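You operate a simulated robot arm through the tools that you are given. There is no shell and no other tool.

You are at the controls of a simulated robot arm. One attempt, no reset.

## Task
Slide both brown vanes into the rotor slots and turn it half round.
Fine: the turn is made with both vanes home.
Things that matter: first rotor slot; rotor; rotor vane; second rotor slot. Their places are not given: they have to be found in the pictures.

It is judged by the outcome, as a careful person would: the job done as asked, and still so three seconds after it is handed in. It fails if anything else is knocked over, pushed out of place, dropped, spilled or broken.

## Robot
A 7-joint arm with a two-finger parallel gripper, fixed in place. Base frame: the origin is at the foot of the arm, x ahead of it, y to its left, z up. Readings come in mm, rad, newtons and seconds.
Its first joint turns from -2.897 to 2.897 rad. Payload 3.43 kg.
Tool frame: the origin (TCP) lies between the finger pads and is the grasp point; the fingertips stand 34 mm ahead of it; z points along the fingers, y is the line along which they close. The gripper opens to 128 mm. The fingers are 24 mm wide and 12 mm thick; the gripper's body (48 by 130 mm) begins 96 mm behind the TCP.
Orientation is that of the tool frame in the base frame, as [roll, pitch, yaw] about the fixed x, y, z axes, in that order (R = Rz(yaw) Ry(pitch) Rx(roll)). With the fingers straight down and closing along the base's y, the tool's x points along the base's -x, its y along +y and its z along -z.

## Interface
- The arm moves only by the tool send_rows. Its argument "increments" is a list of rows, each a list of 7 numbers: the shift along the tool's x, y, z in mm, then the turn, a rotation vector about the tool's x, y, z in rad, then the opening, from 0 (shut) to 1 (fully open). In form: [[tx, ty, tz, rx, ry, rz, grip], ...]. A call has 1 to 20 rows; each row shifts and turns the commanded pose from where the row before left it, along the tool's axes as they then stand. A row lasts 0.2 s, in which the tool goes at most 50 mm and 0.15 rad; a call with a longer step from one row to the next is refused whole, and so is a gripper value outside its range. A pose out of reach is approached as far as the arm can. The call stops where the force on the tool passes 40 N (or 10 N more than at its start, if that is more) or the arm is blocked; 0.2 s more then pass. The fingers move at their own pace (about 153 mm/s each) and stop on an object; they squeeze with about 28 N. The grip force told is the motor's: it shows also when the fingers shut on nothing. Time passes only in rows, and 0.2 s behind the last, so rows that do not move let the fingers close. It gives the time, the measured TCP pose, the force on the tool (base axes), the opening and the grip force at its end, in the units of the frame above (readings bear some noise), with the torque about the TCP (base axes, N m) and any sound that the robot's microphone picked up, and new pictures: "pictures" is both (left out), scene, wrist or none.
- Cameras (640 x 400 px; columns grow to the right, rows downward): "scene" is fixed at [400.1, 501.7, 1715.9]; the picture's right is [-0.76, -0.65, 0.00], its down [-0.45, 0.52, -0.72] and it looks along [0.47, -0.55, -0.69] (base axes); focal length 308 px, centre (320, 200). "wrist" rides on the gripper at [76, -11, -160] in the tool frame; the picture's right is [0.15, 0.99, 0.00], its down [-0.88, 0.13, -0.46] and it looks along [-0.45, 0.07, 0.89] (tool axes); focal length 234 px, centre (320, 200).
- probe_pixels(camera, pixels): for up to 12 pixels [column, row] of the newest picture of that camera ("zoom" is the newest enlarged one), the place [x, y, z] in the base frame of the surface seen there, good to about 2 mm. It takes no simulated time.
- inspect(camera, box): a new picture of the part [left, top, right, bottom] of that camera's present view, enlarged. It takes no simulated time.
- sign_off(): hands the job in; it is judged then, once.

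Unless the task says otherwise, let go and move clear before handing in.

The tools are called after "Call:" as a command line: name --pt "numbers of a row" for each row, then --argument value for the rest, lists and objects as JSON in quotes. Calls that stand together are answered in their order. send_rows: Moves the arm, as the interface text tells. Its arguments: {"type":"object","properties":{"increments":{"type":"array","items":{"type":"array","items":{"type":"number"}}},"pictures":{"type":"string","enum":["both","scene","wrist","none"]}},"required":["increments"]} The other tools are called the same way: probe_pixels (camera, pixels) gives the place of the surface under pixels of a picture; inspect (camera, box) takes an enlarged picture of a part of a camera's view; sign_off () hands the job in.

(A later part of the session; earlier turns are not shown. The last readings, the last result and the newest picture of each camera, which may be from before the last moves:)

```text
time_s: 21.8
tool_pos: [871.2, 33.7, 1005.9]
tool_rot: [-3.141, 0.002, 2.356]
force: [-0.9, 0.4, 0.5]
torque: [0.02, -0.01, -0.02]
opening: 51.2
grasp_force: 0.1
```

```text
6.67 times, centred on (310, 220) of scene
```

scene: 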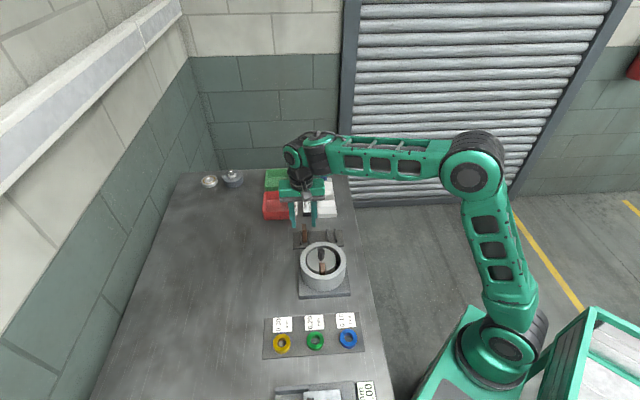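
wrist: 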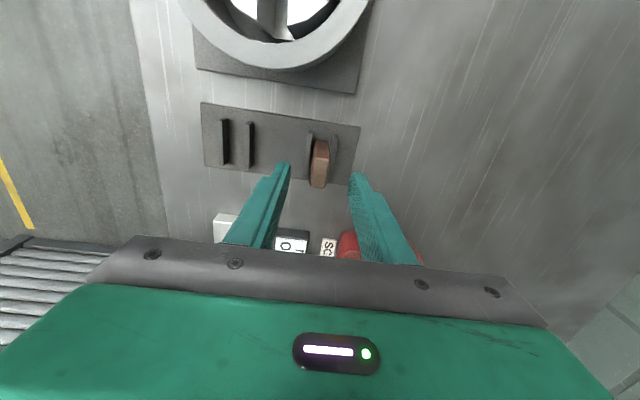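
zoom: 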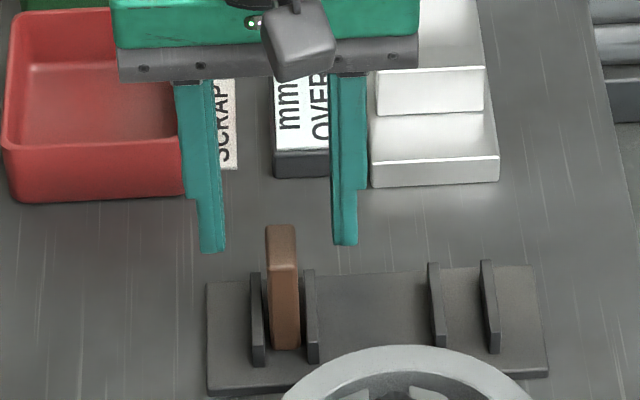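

The alignment looks good. I'll descend the last 12.5 mm and close.

Call:
send_rows --pt "1 0 6 0 0 0 0.4" --pt "0 0 6.5 0 0 0 0.4" --pt "0 0 0 0 0 0 0.4" --pt "0 0 0 0 0 0 0.2" --pt "0 0 0 0 0 0 0" --pt "0 0 0 0 0 0 0" --pt "0 0 0 0 0 0 0" --pictures "wrist"

Call:
inspect --camera "wrist" --box '[250, 120, 410, 220]'

```text
time_s: 23.4
tool_pos: [869.7, 34.9, 994.9]
tool_rot: [3.141, 0.0, 2.356]
force: [0.8, -0.5, 0.3]
torque: [0.03, -0.01, -0.02]
opening: 13.8
grasp_force: 27.6
```

wrist: 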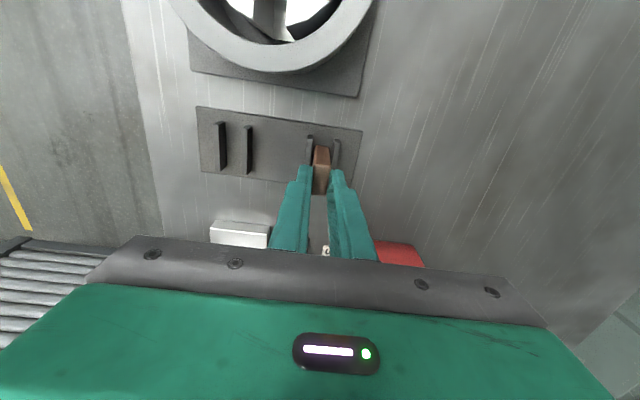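

```text
4.00 times, centred on (330, 170) of wrist
```

zoom: 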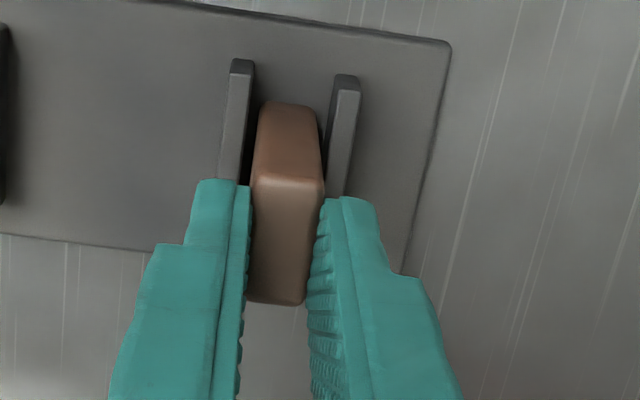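

Gripped at 13.8 mm. I'll lift and carry it above the back slot.

Call:
send_rows --pt "0 0 -15 0 0 0 0" --pt "0 0 -30 0 0 0 0" --pt "0 0 -30 0 0 0 0" --pt "0 0 -30 0 0 0 0" --pt "0 0 -30 0 0 0 0" --pt "0 0 0 0 0 0 0" --pt "27.4 -11.1 0 0 0 0 0" --pt "27.4 -11.1 0 0 0 0 0" --pt "27.4 -11.1 0 0 0 0 0" --pt "27.4 -11.1 0 0 0 0 0" --pt "0 0 0 0 0 0 0" --pt "0 0 0 0 0 0 0" --pictures "both"

Call:
inspect --camera "scene" --box '[290, 215, 360, 285]'

Call:
inspect --camera "wrist" --box '[240, 80, 400, 180]'

```text
time_s: 26.0
tool_pos: [759.5, 83.7, 1131.6]
tool_rot: [3.141, -0.001, 2.356]
force: [0.3, 0.2, -1.2]
torque: [0.02, 0.02, 0.02]
opening: 13.9
grasp_force: 28.4
```

scene: 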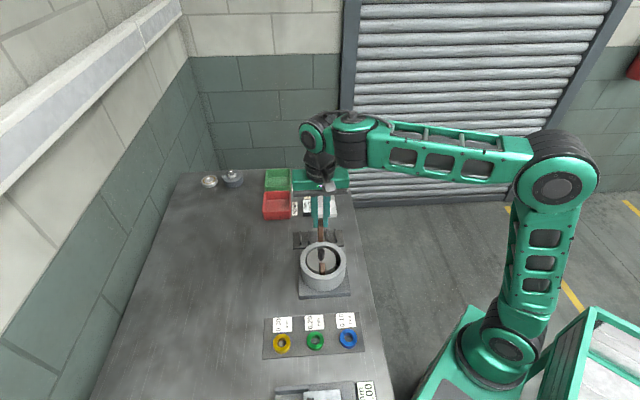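
wrist: 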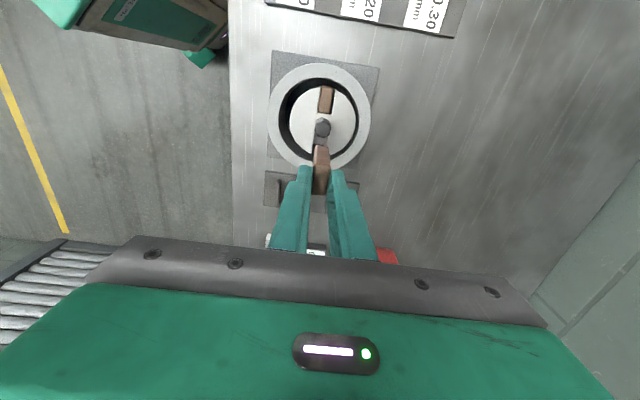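

```text
5.71 times, centred on (325, 250) of scene
```

zoom: 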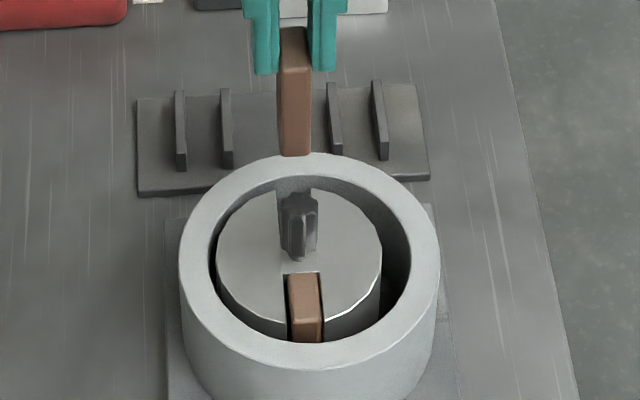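

```text
4.00 times, centred on (320, 130) of wrist
```

zoom: 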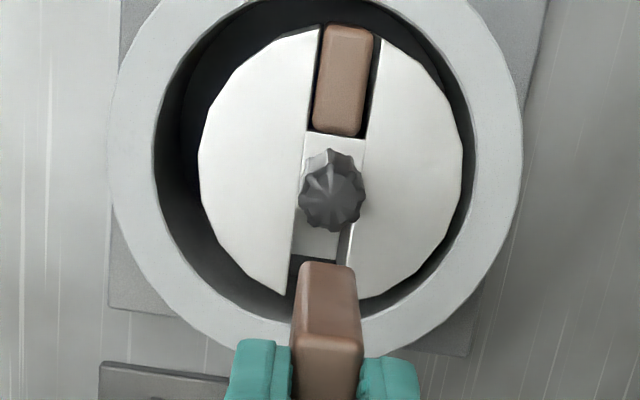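

TCP reads n=596.2, s=-477.9. I'll probe the vane faces against the back slot (inner wall s≈-462, centre n≈595).

Call:
probe_pixels --camera "zoom" --pixels '[[325, 280], [328, 310], [330, 360], [305, 285], [347, 285], [298, 262], [290, 275], [305, 200], [360, 200], [332, 160], [345, 245], [315, 250]]'

Call:
probe_pixels --camera "scene" --pixels '[[321.6, 230], [321.6, 238], [320, 232], [323.5, 232]]'

```text
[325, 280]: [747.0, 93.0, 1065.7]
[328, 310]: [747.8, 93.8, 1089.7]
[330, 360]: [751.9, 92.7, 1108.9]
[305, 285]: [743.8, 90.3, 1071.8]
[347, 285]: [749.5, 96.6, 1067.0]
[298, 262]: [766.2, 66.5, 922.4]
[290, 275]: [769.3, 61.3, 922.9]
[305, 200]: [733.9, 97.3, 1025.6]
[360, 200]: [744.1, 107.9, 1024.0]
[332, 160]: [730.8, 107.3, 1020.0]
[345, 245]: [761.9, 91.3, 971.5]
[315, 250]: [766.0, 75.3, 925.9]
```

```text
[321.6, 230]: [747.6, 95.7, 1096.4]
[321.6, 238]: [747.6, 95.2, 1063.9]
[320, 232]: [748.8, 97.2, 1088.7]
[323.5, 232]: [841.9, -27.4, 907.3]
```

The vane's inner face is at s≈-462, so I'll shift -2.6 in s, keep n, and lower to just above the slot.

Call:
send_rows --pt "-2.6 0 0 0 0 0 0" --pt "0 0 0 0 0 0 0" --pt "0 0 25 0 0 0 0" --pt "0 0 24 0 0 0 0" --pt "0 0 0 0 0 0 0" --pt "0 0 0 0 0 0 0" --pictures "both"

Call:
inspect --camera "scene" --box '[300, 230, 350, 280]'

Call:
inspect --camera "wrist" --box '[260, 80, 380, 180]'

```text
time_s: 27.4
tool_pos: [762.0, 80.2, 1083.2]
tool_rot: [-3.141, 0.0, 2.355]
force: [0.0, -0.3, -0.3]
torque: [-0.02, 0.04, -0.02]
opening: 14.0
grasp_force: 28.2
```

scene: 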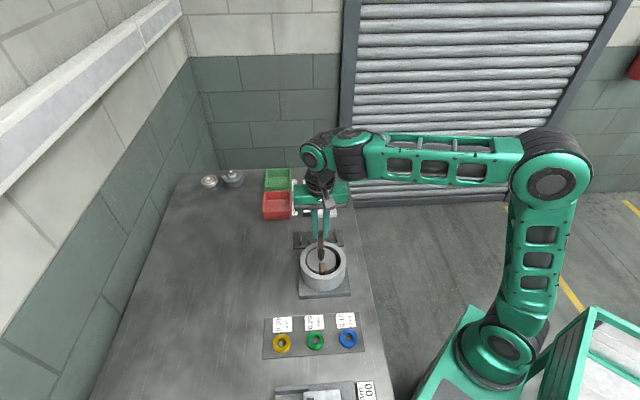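
wrist: 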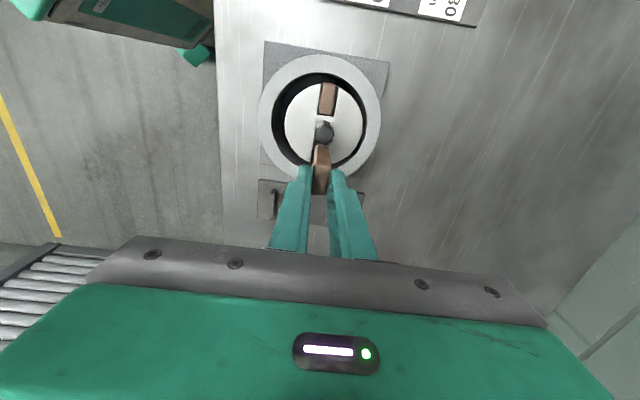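

```text
8.00 times, centred on (325, 255) of scene
```

zoom: 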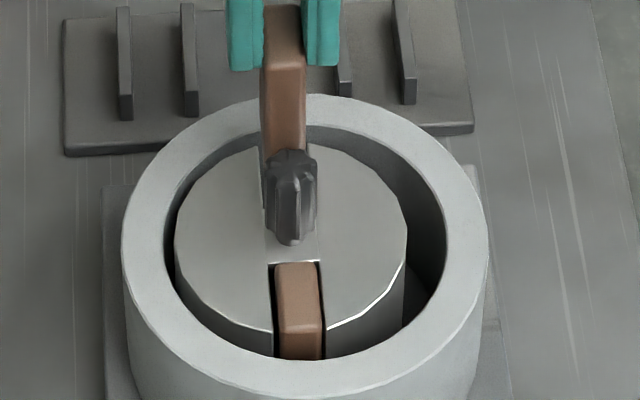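

```text
4.00 times, centred on (320, 130) of wrist
```

zoom: 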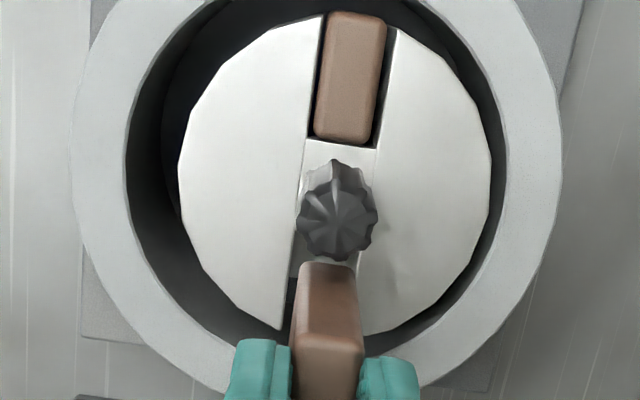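

The vane lies over the slot with a slight +n bias of about 0.5 mm. I'll correct that and enter the slot slowly.

Call:
send_rows --pt "0.5 -0.5 0 0 0 0 0" --pt "0 0 0 0 0 0 0" --pt "0 0 6 0 0 0 0" --pt "0 0 6 0 0 0 0" --pt "0 0 5 0 0 0 0" --pt "0 0 0 0 0 0 0" --pictures "both"

Call:
inspect --camera "scene" --box '[300, 230, 350, 280]'

Call:
inspect --camera "wrist" --box '[260, 80, 380, 180]'

```text
time_s: 28.8
tool_pos: [760.2, 80.0, 1065.2]
tool_rot: [-3.142, 0.002, 2.357]
force: [-0.2, -0.2, -1.3]
torque: [-0.01, -0.03, 0.0]
opening: 14.0
grasp_force: 28.1
```

scene: 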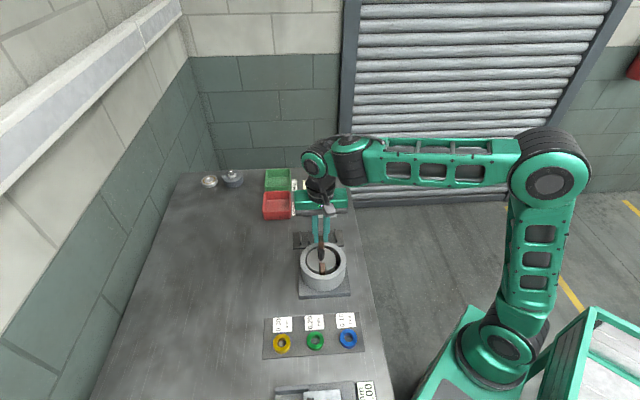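
wrist: 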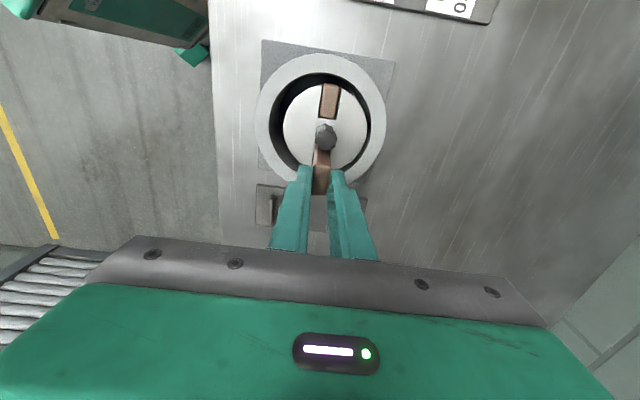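

```text
8.00 times, centred on (325, 255) of scene
```

zoom: 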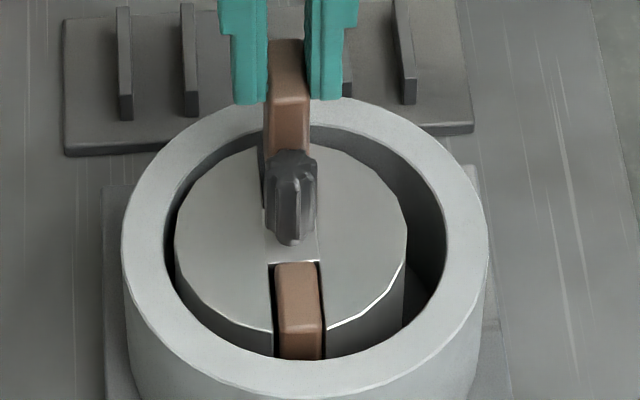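

```text
4.00 times, centred on (320, 130) of wrist
```

zoom: 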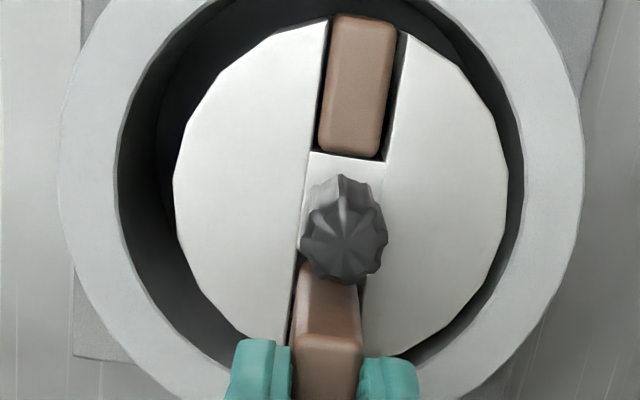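

The bottom is now below the rotor top with no force, so it's in the slot. Continuing down.

Call:
send_rows --pt "0 0.4 8 0 0 0 0" --pt "0 0 8 0 0 0 0" --pt "0 0 8 0 0 0 0" --pt "0 0 8 0 0 0 0" --pt "0 0 6 0 0 0 0" --pt "0 0 0 0 0 0 0" --pt "0 0 0 0 0 0 0" --pictures "both"

Call:
inspect --camera "scene" --box '[300, 230, 350, 280]'

Call:
inspect --camera "wrist" --box '[260, 80, 380, 180]'

```text
time_s: 30.4
tool_pos: [760.0, 80.1, 1025.4]
tool_rot: [-3.141, 0.002, 2.357]
force: [0.9, -0.9, -1.2]
torque: [-0.04, 0.02, -0.02]
opening: 13.8
grasp_force: 28.0
```

scene: 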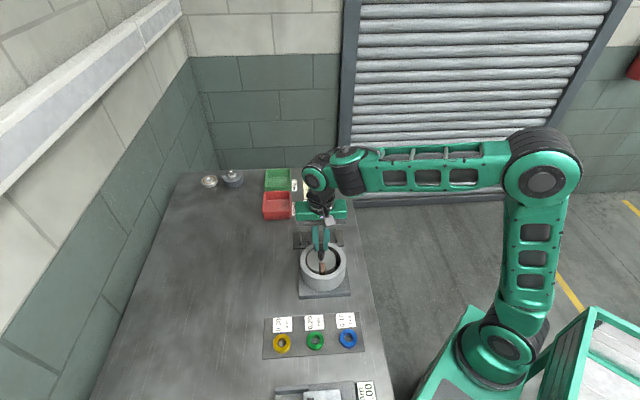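
wrist: 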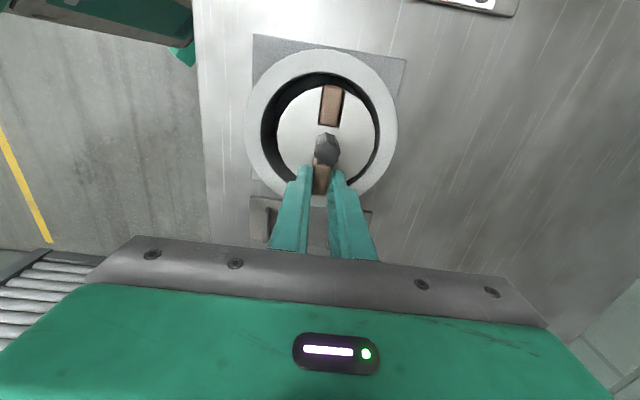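

```text
8.00 times, centred on (325, 255) of scene
```

zoom: 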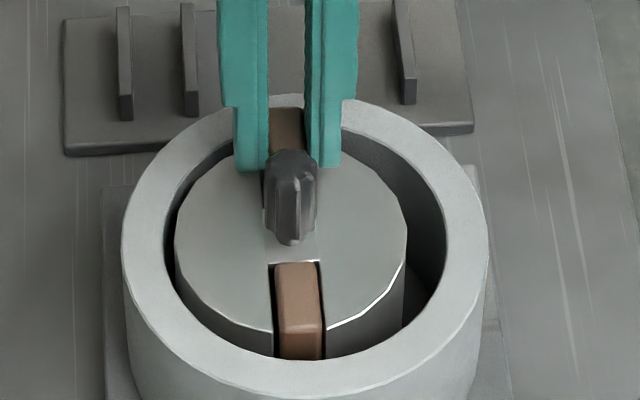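

```text
4.00 times, centred on (320, 130) of wrist
```

zoom: 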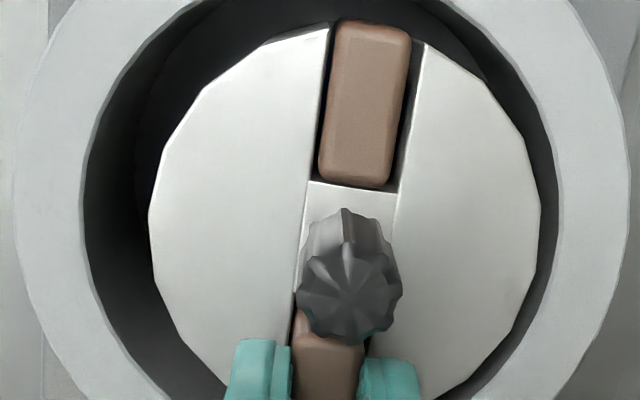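

Tips are at 991. I'll lower 3.5 mm more, release, raise 12 mm and close for the seating press.

Call:
send_rows --pt "0 0 3.5 0 0 0 0" --pt "0 0 0 0 0 0 0" --pt "0 0 0 0 0 0 0.2" --pt "0 0 0 0 0 0 0.3" --pt "0 0 0 0 0 0 0.3" --pt "0 0 -13 0 0 0 0.3" --pt "0 0 0 0 0 0 0.3" --pictures "both"

Call:
inspect --camera "wrist" --box '[260, 80, 380, 220]'

Call:
inspect --camera "scene" --box '[300, 230, 350, 280]'

```text
time_s: 32.0
tool_pos: [761.3, 79.2, 1036.7]
tool_rot: [3.141, 0.002, 2.359]
force: [0.3, 0.0, 0.4]
torque: [-0.01, 0.01, 0.02]
opening: 38.6
grasp_force: 0.0
```

scene: 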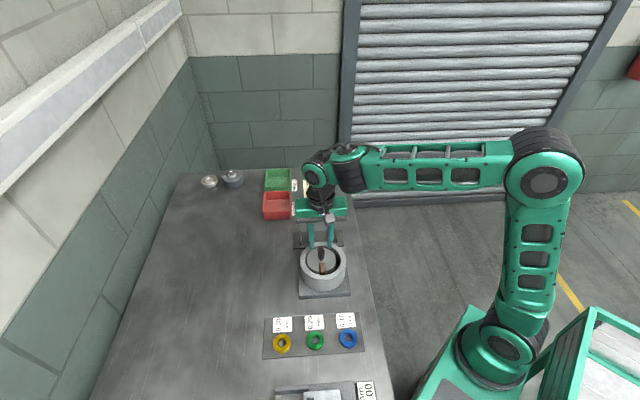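
wrist: 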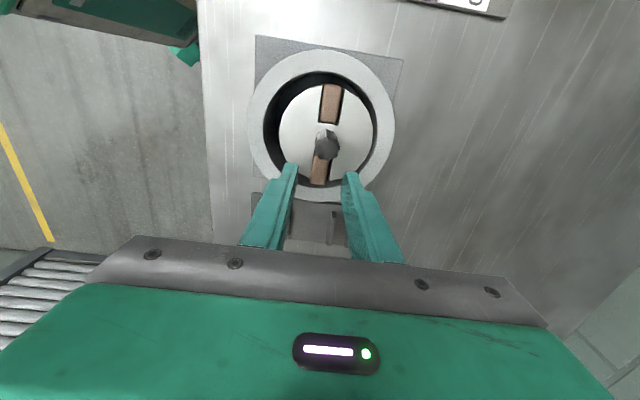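

```text
2.86 times, centred on (320, 150) of wrist
```

zoom: 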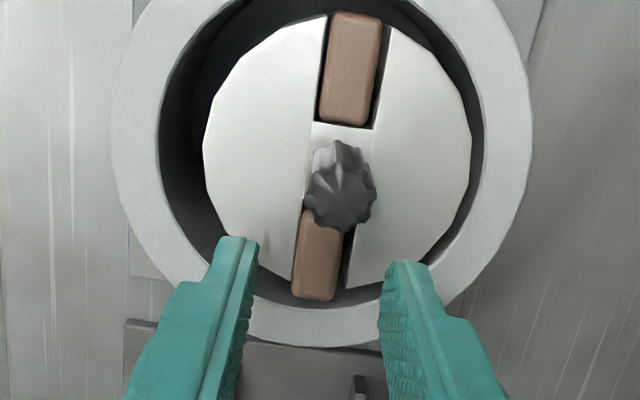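

```text
8.00 times, centred on (325, 255) of scene
```

zoom: 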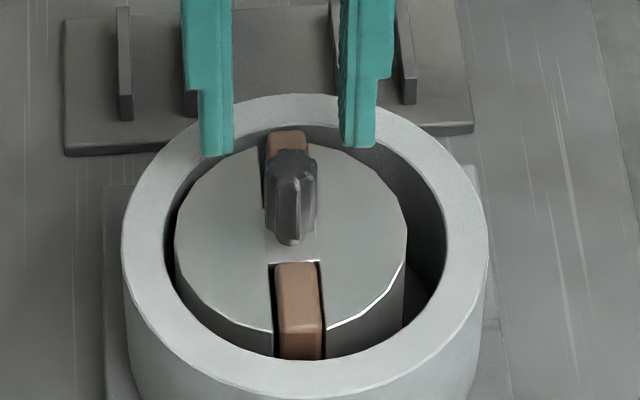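

Both vanes now sit in the slots. I'll check the second vane's top height and its radial placement.

Call:
probe_pixels --camera "wrist" --pixels '[[320, 160], [319, 168], [318.5, 175], [318, 183], [316, 172], [323, 172], [331, 90], [330, 105], [328, 119], [300, 120]]'

```text
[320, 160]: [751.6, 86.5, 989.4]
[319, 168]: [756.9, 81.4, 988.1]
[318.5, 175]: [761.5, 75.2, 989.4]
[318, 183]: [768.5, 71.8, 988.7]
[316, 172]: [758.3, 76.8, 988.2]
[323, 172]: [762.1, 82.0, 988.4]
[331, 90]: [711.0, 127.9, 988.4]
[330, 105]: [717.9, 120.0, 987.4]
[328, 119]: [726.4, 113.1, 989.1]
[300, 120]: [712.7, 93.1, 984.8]
```

Both vane tops are at about 988.7 (floor 925 plus 64 mm), so both are home and clear of the ring. Next I'll rise, centre over the knob at about (739,103) and look before gripping.

Call:
send_rows --pt "0 0 -23 0 0 0 0.4" --pt "0 0 -23 0 0 0 0.4" --pt "16 0.4 0 0 0 0 0.4" --pt "16.3 0.4 0 0 0 0 0.4" --pt "0 0 0 0 0 0 0.4" --pt "0 0 0 0 0 0 0.4" --pictures "both"

Call:
inspect --camera "wrist" --box '[240, 90, 400, 210]'

Call:
inspect --camera "scene" --box '[300, 225, 350, 275]'

```text
time_s: 33.4
tool_pos: [737.3, 105.1, 1083.2]
tool_rot: [-3.141, 0.0, 2.355]
force: [0.3, 0.2, 0.4]
torque: [0.0, 0.02, 0.01]
opening: 51.0
grasp_force: 0.0
```

scene: 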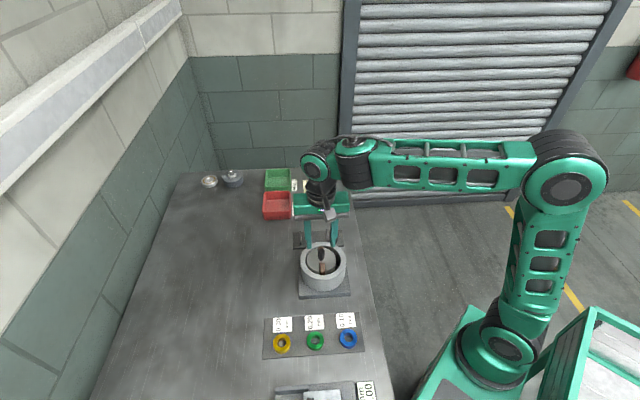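
wrist: 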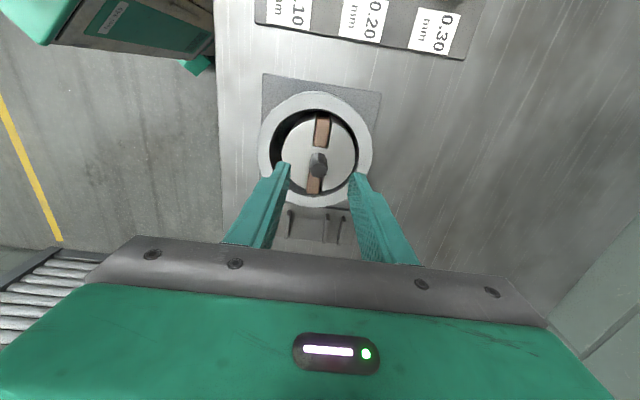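

```text
3.33 times, centred on (320, 150) of wrist
```

zoom: 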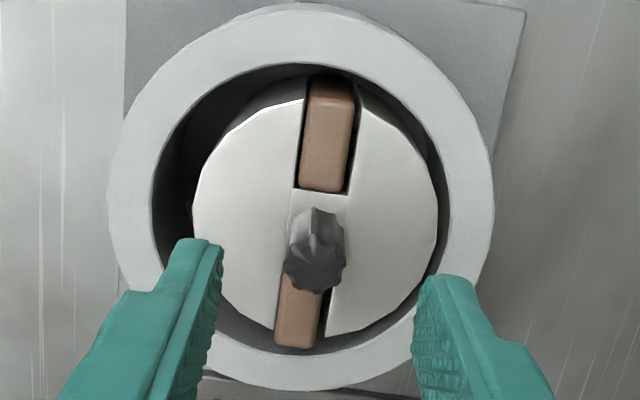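

```text
8.00 times, centred on (325, 250) of scene
```

zoom: 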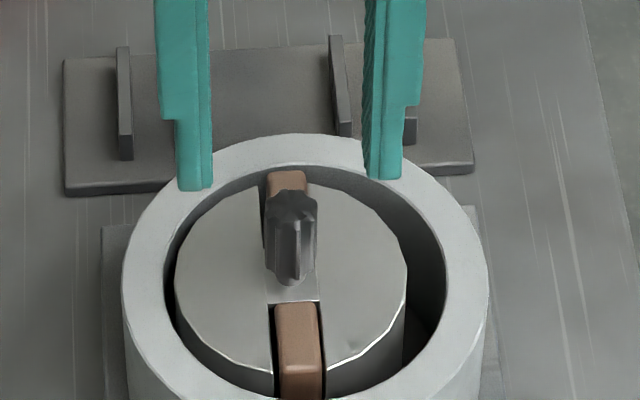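

TCP reads n=595.7, s=-447. I'll probe the knob's top for its exact centre.

Call:
probe_pixels --camera "wrist" --pixels '[[312, 168], [325.5, 168], [319, 176], [318, 162], [319, 169], [316, 175], [322, 175], [318.5, 154], [314, 158], [323, 158]]'

Call:
probe_pixels --camera "zoom" --pixels '[[292, 208], [270, 210], [313, 210], [292, 192], [292, 225], [292, 270], [275, 265], [308, 265]]'

```text
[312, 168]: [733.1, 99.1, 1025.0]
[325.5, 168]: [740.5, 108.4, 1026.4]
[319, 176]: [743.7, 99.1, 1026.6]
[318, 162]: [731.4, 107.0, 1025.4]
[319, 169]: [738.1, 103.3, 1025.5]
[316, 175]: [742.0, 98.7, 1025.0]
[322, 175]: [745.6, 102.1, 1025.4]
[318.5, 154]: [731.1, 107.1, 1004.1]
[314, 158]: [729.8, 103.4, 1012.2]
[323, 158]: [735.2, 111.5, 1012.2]
```

```text
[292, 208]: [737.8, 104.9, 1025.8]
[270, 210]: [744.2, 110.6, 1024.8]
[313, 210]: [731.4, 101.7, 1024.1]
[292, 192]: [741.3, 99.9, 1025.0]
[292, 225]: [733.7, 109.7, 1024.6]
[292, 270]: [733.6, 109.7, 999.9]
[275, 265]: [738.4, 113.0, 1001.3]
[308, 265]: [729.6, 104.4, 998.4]
```

Knob centre is about n=595.5, s=-449.2, radius about 9. I'll lower around it with tips staying above the vanes, then grip.

Call:
send_rows --pt "-2.2 -0.2 0 0 0 0 0.4" --pt "0 0 20 0 0 0 0.4" --pt "0 0 20 0 0 0 0.4" --pt "0 0 14 0 0 0 0.4" --pt "0 0 0 0 0 0 0.4" --pt "0 0 0 0 0 0 0.4" --pictures "both"

Call:
inspect --camera "wrist" --box '[240, 90, 400, 210]'

```text
time_s: 34.8
tool_pos: [737.9, 103.7, 1027.9]
tool_rot: [3.141, 0.002, 2.355]
force: [0.3, -0.4, -0.2]
torque: [0.0, 0.0, 0.02]
opening: 51.1
grasp_force: 0.0
```

scene: 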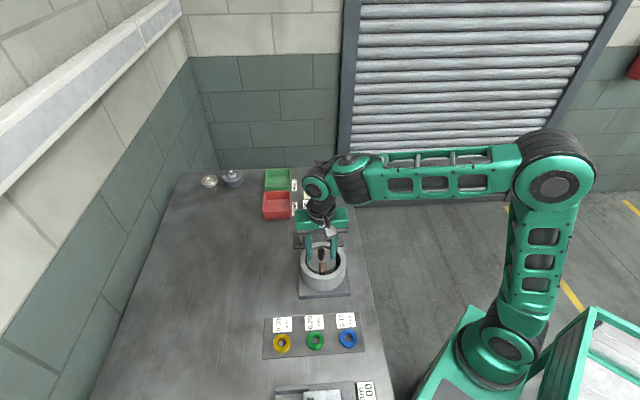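
wrist: 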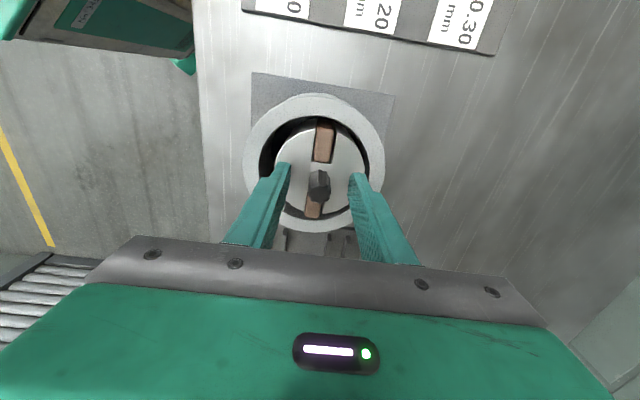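

```text
3.33 times, centred on (320, 150) of wrist
```

zoom: 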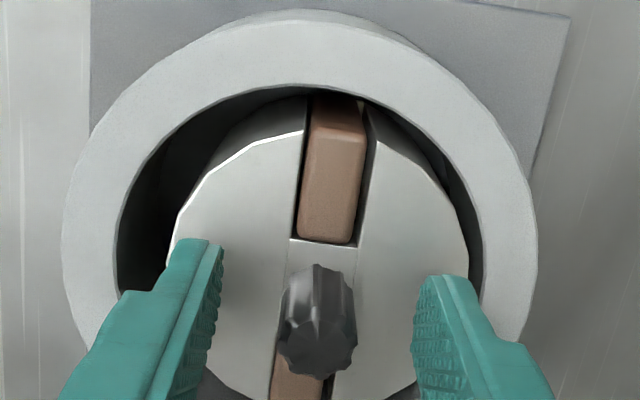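

The knob is centred between the fingers. I'll grip it and begin turning slowly (counter-clockwise from above), checking early.

Call:
send_rows --pt "0 0 0 0 0 0 0.2" --pt "0 0 0 0 0 0 0" --pt "0 0 0 0 0 0 0" --pt "0 0 0 0 0 0 0" --pt "0 0 0 0 0 -0.06 0" --pt "0 0 0 0 0 -0.1 0" --pt "0 0 0 0 0 -0.12 0" --pt "0 0 0 0 0 -0.12 0" --pt "0 0 0 0 0 0 0" --pictures "both"

Call:
inspect --camera "scene" --box '[300, 230, 350, 280]'

```text
time_s: 36.8
tool_pos: [736.9, 102.7, 1028.0]
tool_rot: [3.142, -0.001, 2.76]
force: [-14.2, 11.5, 3.2]
torque: [-0.06, 1.53, 0.03]
opening: 17.6
grasp_force: 45.2
```

scene: 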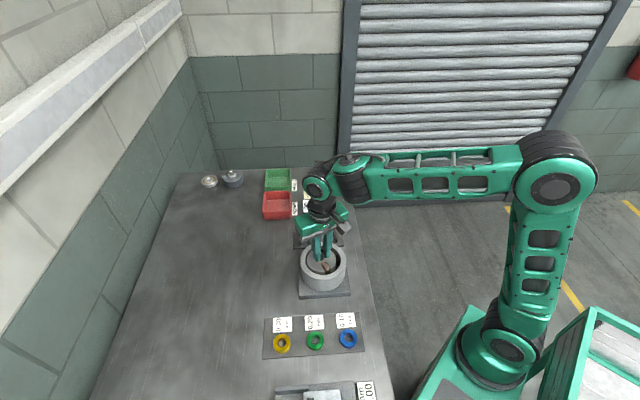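
wrist: 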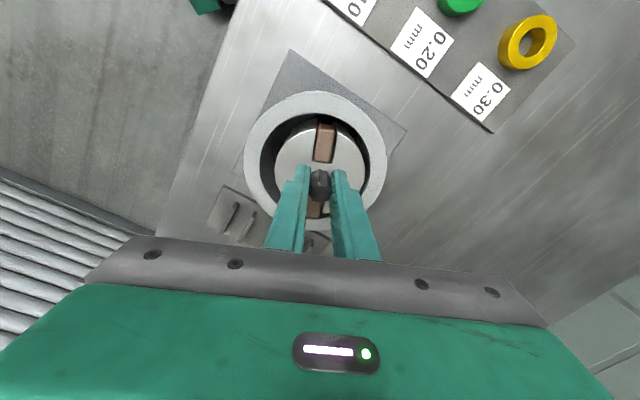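

```text
8.00 times, centred on (325, 255) of scene
```

zoom: 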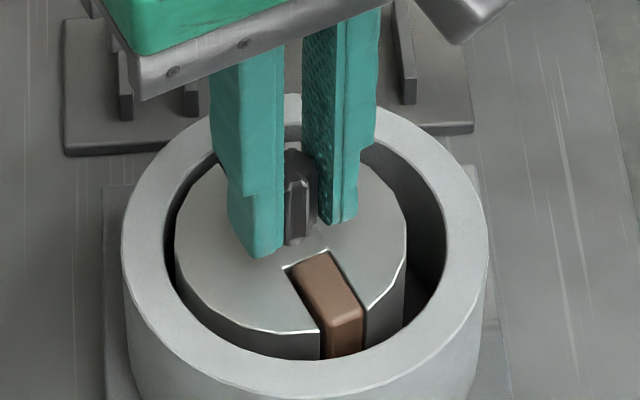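

The rotor turns with the knob and the vane follows. There's about 18 N of side force from slight off-centre, so I'll nudge toward (-x,+y) to relieve it.

Call:
send_rows --pt "1.0 0.3 0 0 0 0 0" --pt "0 0 0 0 0 0 0" --pictures "none"

```text
time_s: 37.4
tool_pos: [737.0, 101.8, 1028.2]
tool_rot: [3.141, 0.001, 2.759]
force: [-16.4, 12.4, 9.9]
torque: [-0.14, 1.39, 0.05]
opening: 17.5
grasp_force: 44.6
```

The force barely changed, so I'll test further along tool x to learn the sign and stiffness.

Call:
send_rows --pt "2.0 0 0 0 0 0 0" --pt "0 0 0 0 0 0 0" --pictures "none"

```text
time_s: 38.0
tool_pos: [737.6, 102.5, 1027.8]
tool_rot: [3.14, 0.003, 2.756]
force: [4.5, 12.0, 9.2]
torque: [-0.58, 0.17, 0.0]
opening: 17.6
grasp_force: 45.0
```

That relieved x at about 10 N/mm. I'll now relieve the remaining +y force and continue turning.

Call:
send_rows --pt "0 1.2 -0.5 0 0 0 0" --pt "0 0 0 0 0 0 0" --pictures "none"

```text
time_s: 38.6
tool_pos: [738.1, 102.0, 1027.7]
tool_rot: [3.141, 0.003, 2.752]
force: [9.0, -3.5, 9.0]
torque: [-1.22, -0.99, 0.03]
opening: 17.6
grasp_force: 44.0
```

The forces are low enough. Continuing the turn by another 0.6 rad.

Call:
send_rows --pt "0 0 0 0 0 -0.12 0" --pt "0 0 0 0 0 -0.12 0" --pt "0 0 0 0 0 -0.12 0" --pt "0 0 0 0 0 -0.12 0" --pt "0 0 0 0 0 -0.12 0" --pt "0 0 0 0 0 0 0" --pictures "scene"

Call:
inspect --camera "scene" --box '[300, 230, 350, 280]'

```text
time_s: 40.0
tool_pos: [737.1, 102.7, 1027.4]
tool_rot: [3.139, 0.0, -2.927]
force: [7.7, -23.8, 8.5]
torque: [-1.3, -0.89, 0.0]
opening: 17.7
grasp_force: 44.9
```

scene: 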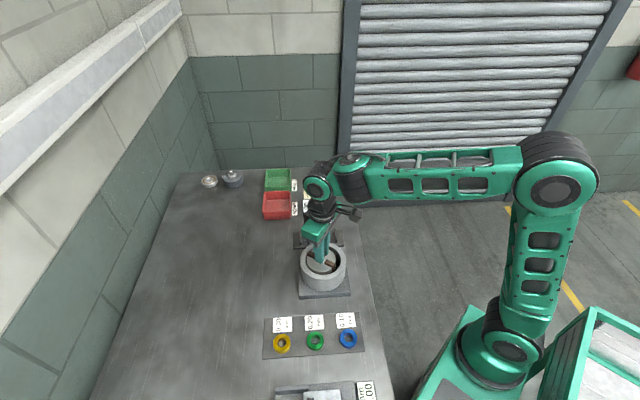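

```text
8.00 times, centred on (325, 255) of scene
```

zoom: 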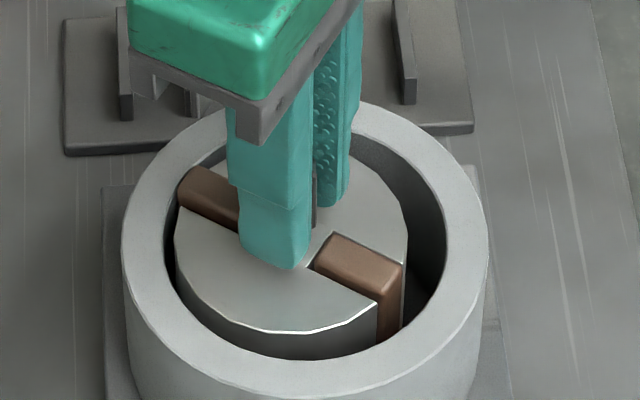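

About 1.0 rad done with both vanes moving along. I'll relieve the -y side force and check the left vane's clearance to the ring.

Call:
send_rows --pt "-0.2 -1.0 0 0 0 0 0" --pt "0 -1.0 0 0 0 0 0" --pt "0 0 0 0 0 0 0" --pictures "wrist"

Call:
inspect --camera "wrist" --box '[230, 70, 410, 230]'

```text
time_s: 40.8
tool_pos: [736.8, 103.0, 1028.3]
tool_rot: [3.139, 0.001, -2.925]
force: [7.4, -8.8, 11.5]
torque: [-1.1, 0.27, 0.06]
opening: 17.5
grasp_force: 45.5
```

wrist: 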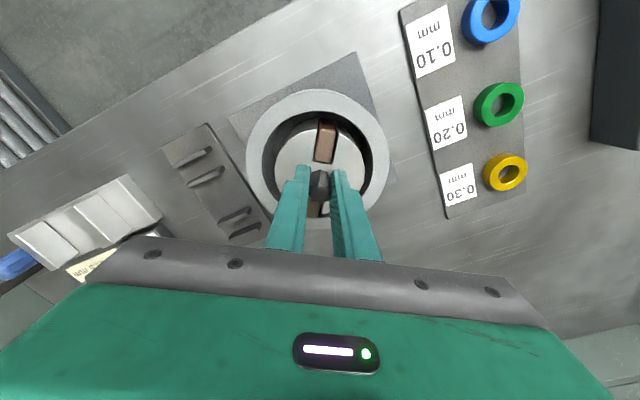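

```text
2.50 times, centred on (320, 150) of wrist
```

zoom: 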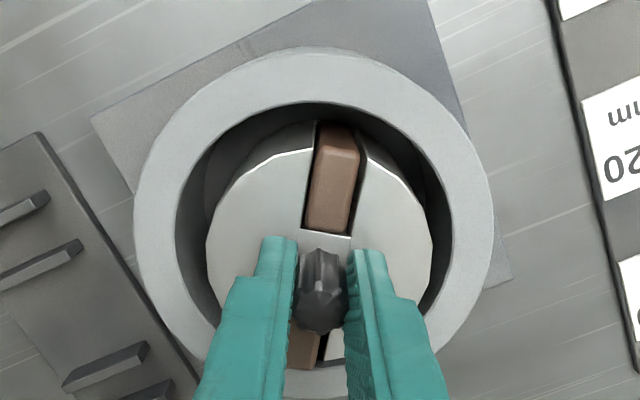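

Forces are back to about 10 N. I'll continue another 0.6 rad.

Call:
send_rows --pt "0 0 0 0 0 -0.12 0" --pt "0 0 0 0 0 -0.12 0" --pt "0 0 0 0 0 -0.12 0" --pt "0 0 0 0 0 -0.12 0" --pt "0 0 0 0 0 -0.12 0" --pt "0 0 0 0 0 0 0" --pictures "scene"

Call:
inspect --camera "scene" --box '[300, 230, 350, 280]'

```text
time_s: 42.2
tool_pos: [738.7, 101.3, 1027.4]
tool_rot: [3.14, -0.001, -2.325]
force: [-3.2, -5.5, -1.4]
torque: [-1.36, 0.05, 0.01]
opening: 17.3
grasp_force: 45.3
```

scene: 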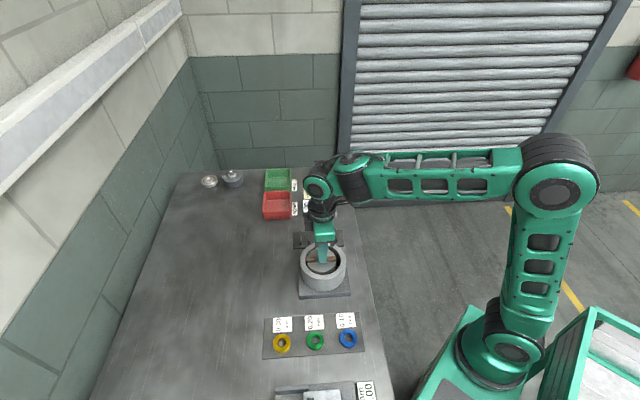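

```text
8.00 times, centred on (325, 255) of scene
```

zoom: 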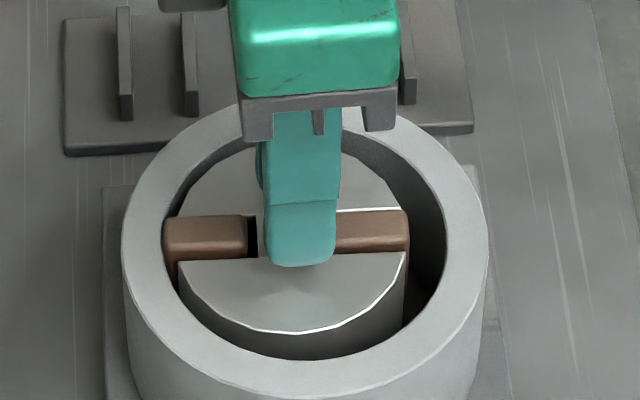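

Halfway: about 92°, forces tiny. Both vanes are still in the rotor, so I'll continue.

Call:
send_rows --pt "0 0 0 0 0 -0.12 0" --pt "0 0 0 0 0 -0.12 0" --pt "0 0 0 0 0 -0.12 0" --pt "0 0 0 0 0 -0.12 0" --pt "0 0 0 0 0 -0.12 0" --pt "0 0 0 0 0 0 0" --pictures "scene"

Call:
inspect --camera "scene" --box '[300, 230, 350, 280]'

```text
time_s: 43.6
tool_pos: [738.5, 101.5, 1027.6]
tool_rot: [3.141, 0.002, -1.727]
force: [14.8, -17.1, 0.5]
torque: [-0.93, 0.44, 0.03]
opening: 17.6
grasp_force: 45.0
```

scene: 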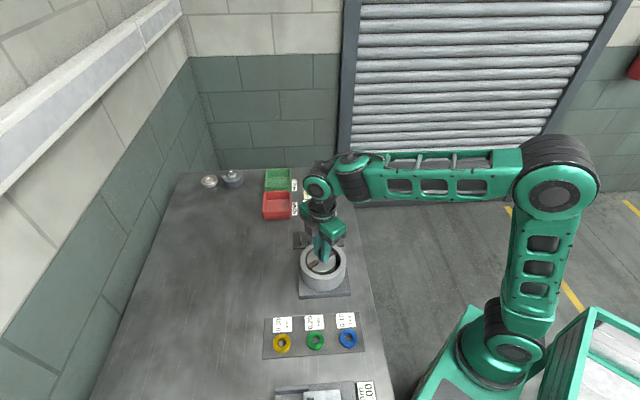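

```text
8.00 times, centred on (325, 255) of scene
```

zoom: 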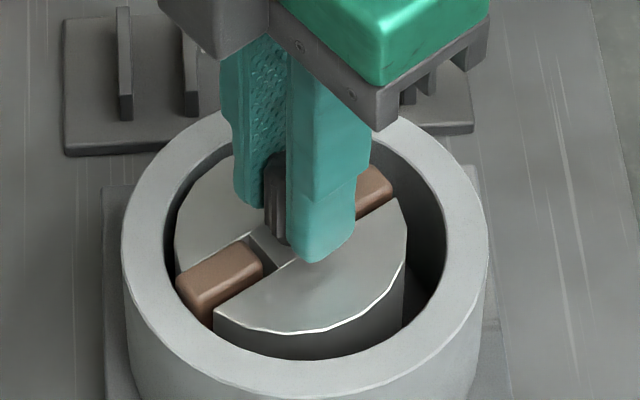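

2.2 rad done. I'll relieve the side force and make the rest of the turn.

Call:
send_rows --pt "1.1 -1.3 0 0 0 0 0" --pt "0 0 0 0 0 0 0" --pt "0 0 0 0 0 -0.12 0" --pt "0 0 0 0 0 -0.12 0" --pt "0 0 0 0 0 -0.12 0" --pt "0 0 0 0 0 -0.12 0" --pt "0 0 0 0 0 0 0" --pictures "scene"

Call:
inspect --camera "scene" --box '[300, 230, 350, 280]'

```text
time_s: 45.2
tool_pos: [739.5, 101.2, 1028.1]
tool_rot: [-3.141, 0.003, -1.243]
force: [16.4, 7.9, -2.9]
torque: [0.54, 0.44, 0.02]
opening: 17.4
grasp_force: 45.1
```

scene: 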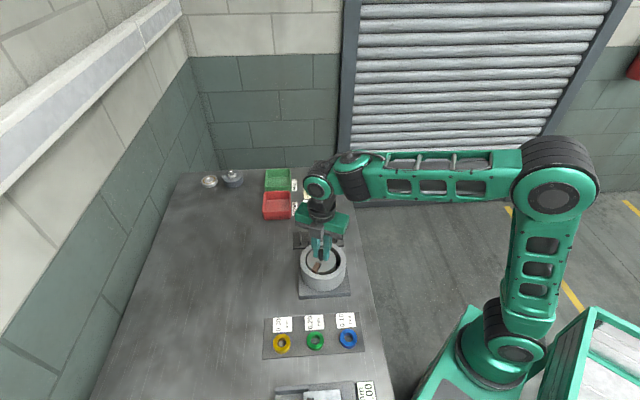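

```text
8.00 times, centred on (325, 255) of scene
```

zoom: 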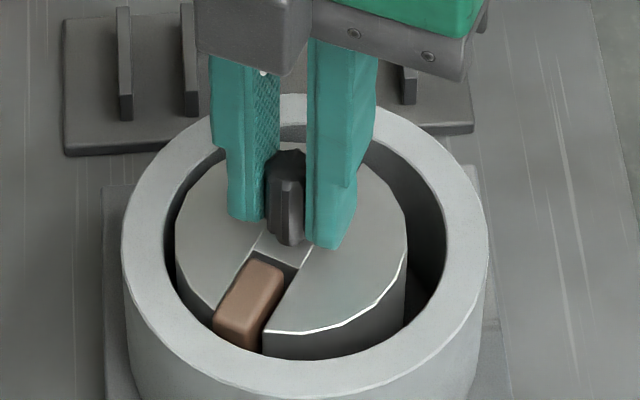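

About 0.46 rad remains. Relieving the side force and finishing.

Call:
send_rows --pt "-0.2 -1.2 0 0 0 0 0" --pt "0 0 0 0 0 0 0" --pt "0 0 0 0 0 -0.115 0" --pt "0 0 0 0 0 -0.115 0" --pt "0 0 0 0 0 -0.115 0" --pt "0 0 0 0 0 -0.112 0" --pt "0 0 0 0 0 0 0" --pt "0 0 0 0 0 0 0" --pictures "both"

Call:
inspect --camera "scene" --box '[300, 230, 350, 280]'

Call:
inspect --camera "wrist" --box '[230, 70, 410, 230]'

```text
time_s: 47.0
tool_pos: [738.5, 101.0, 1027.8]
tool_rot: [-3.141, 0.003, -0.789]
force: [2.7, 9.1, 2.8]
torque: [-0.3, 0.53, 0.02]
opening: 17.5
grasp_force: 45.4
```

scene: 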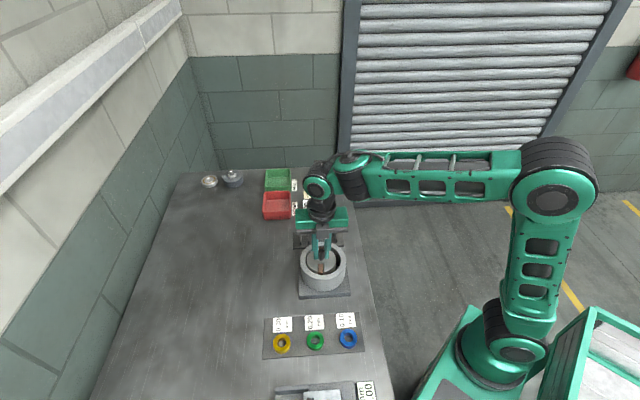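
wrist: 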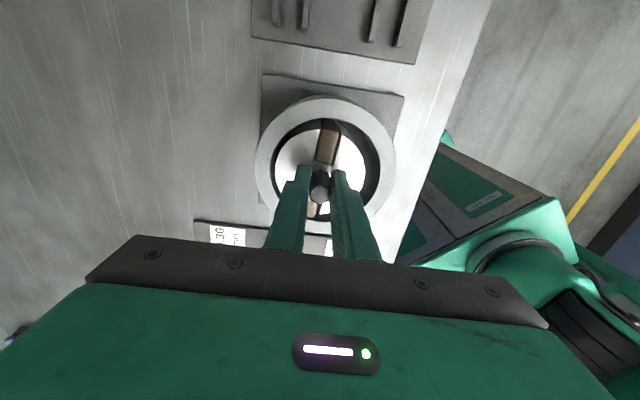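

```text
8.00 times, centred on (325, 255) of scene
```

zoom: 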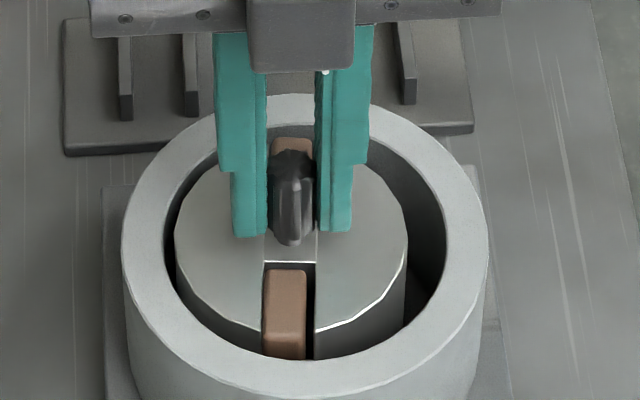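

```text
2.50 times, centred on (320, 150) of wrist
```

zoom: 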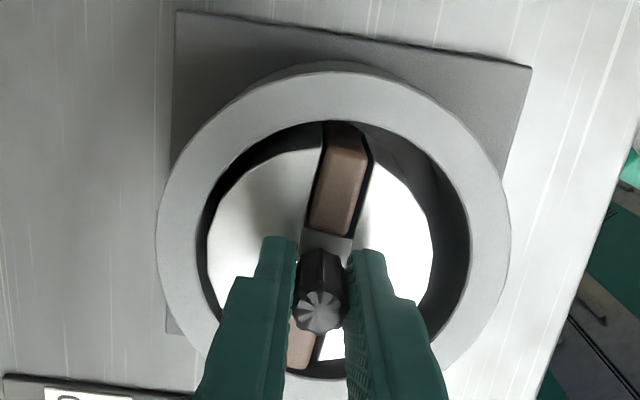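

The rotor appears slightly under-rotated: the front slot edges are at about 262–315, versus 272–325 at the start. I'll measure the slot angle.

Call:
inspect --camera "scene" --box '[305, 240, 345, 280]'

Call:
probe_pixels --camera "zoom" --pixels '[[322, 240], [325, 270], [320, 300], [318, 325], [242, 235], [244, 270], [242, 300], [245, 260], [318, 250], [280, 240], [275, 250], [300, 230]]'

```text
10.00 times, centred on (325, 260) of scene
```

zoom: 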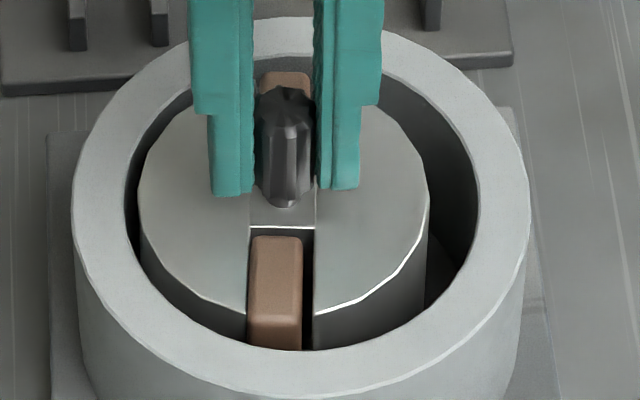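

```text
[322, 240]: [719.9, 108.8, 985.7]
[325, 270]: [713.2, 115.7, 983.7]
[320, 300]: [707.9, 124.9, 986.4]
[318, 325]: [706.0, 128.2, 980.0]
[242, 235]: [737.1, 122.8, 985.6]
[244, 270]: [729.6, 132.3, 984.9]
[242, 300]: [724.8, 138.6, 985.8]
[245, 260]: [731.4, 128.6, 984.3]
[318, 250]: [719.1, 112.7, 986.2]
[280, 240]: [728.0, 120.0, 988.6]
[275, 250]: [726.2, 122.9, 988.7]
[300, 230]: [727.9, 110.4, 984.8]
```

The slot lags by about 0.12 rad because the knob slipped slightly on the flutes at the start. I'll turn 0.12 rad further and re-measure.

Call:
send_rows --pt "0 0 0 0 0 -0.06 0" --pt "0 0 0 0 0 -0.06 0" --pt "0 0 0 0 0 0 0" --pt "0 0 0 0 0 0 0" --pictures "both"

Call:
inspect --camera "scene" --box '[305, 240, 345, 280]'

Call:
probe_pixels --camera "zoom" --pixels '[[324, 230], [328, 270], [328, 300], [247, 230], [247, 270], [247, 300], [285, 240], [285, 260], [270, 230], [300, 222]]'

```text
time_s: 48.0
tool_pos: [739.9, 101.6, 1027.7]
tool_rot: [-3.139, 0.001, -0.666]
force: [8.1, 12.6, 4.3]
torque: [-0.34, 0.27, 0.01]
opening: 17.5
grasp_force: 45.1
```

scene: 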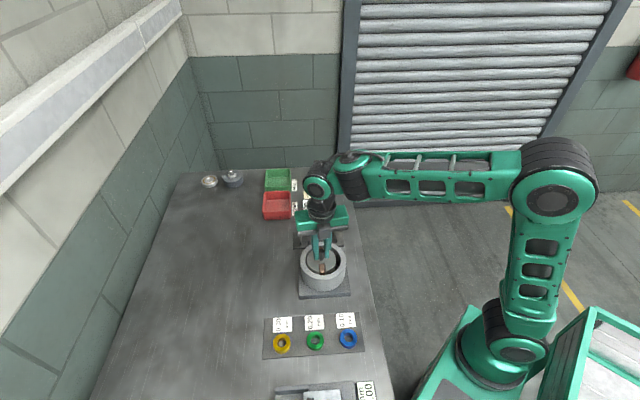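
wrist: 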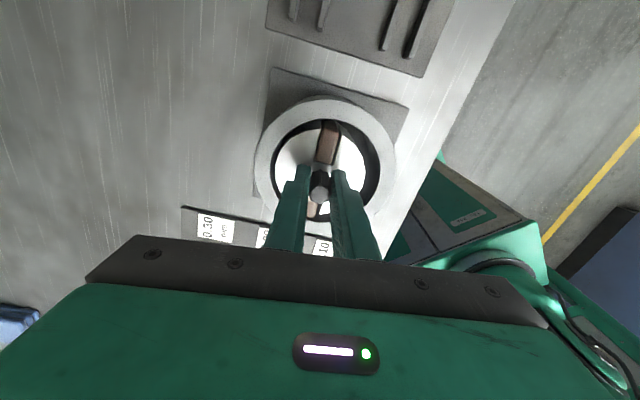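

```text
10.00 times, centred on (325, 260) of scene
```

zoom: 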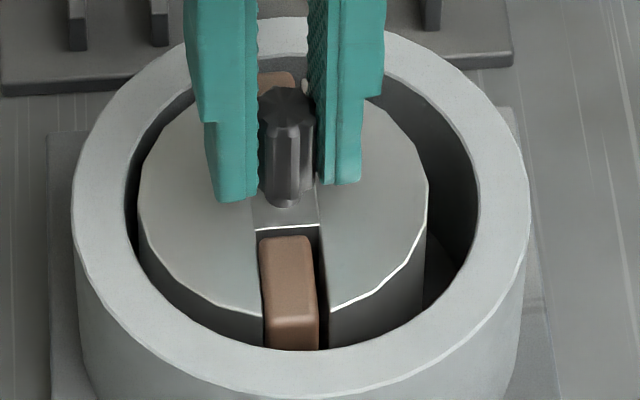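

```text
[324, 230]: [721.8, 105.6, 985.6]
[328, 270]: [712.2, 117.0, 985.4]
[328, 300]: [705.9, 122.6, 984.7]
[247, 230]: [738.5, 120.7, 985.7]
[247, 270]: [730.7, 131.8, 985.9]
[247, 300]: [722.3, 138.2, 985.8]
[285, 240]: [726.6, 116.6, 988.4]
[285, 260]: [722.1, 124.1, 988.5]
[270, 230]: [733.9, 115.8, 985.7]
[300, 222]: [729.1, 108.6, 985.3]
```

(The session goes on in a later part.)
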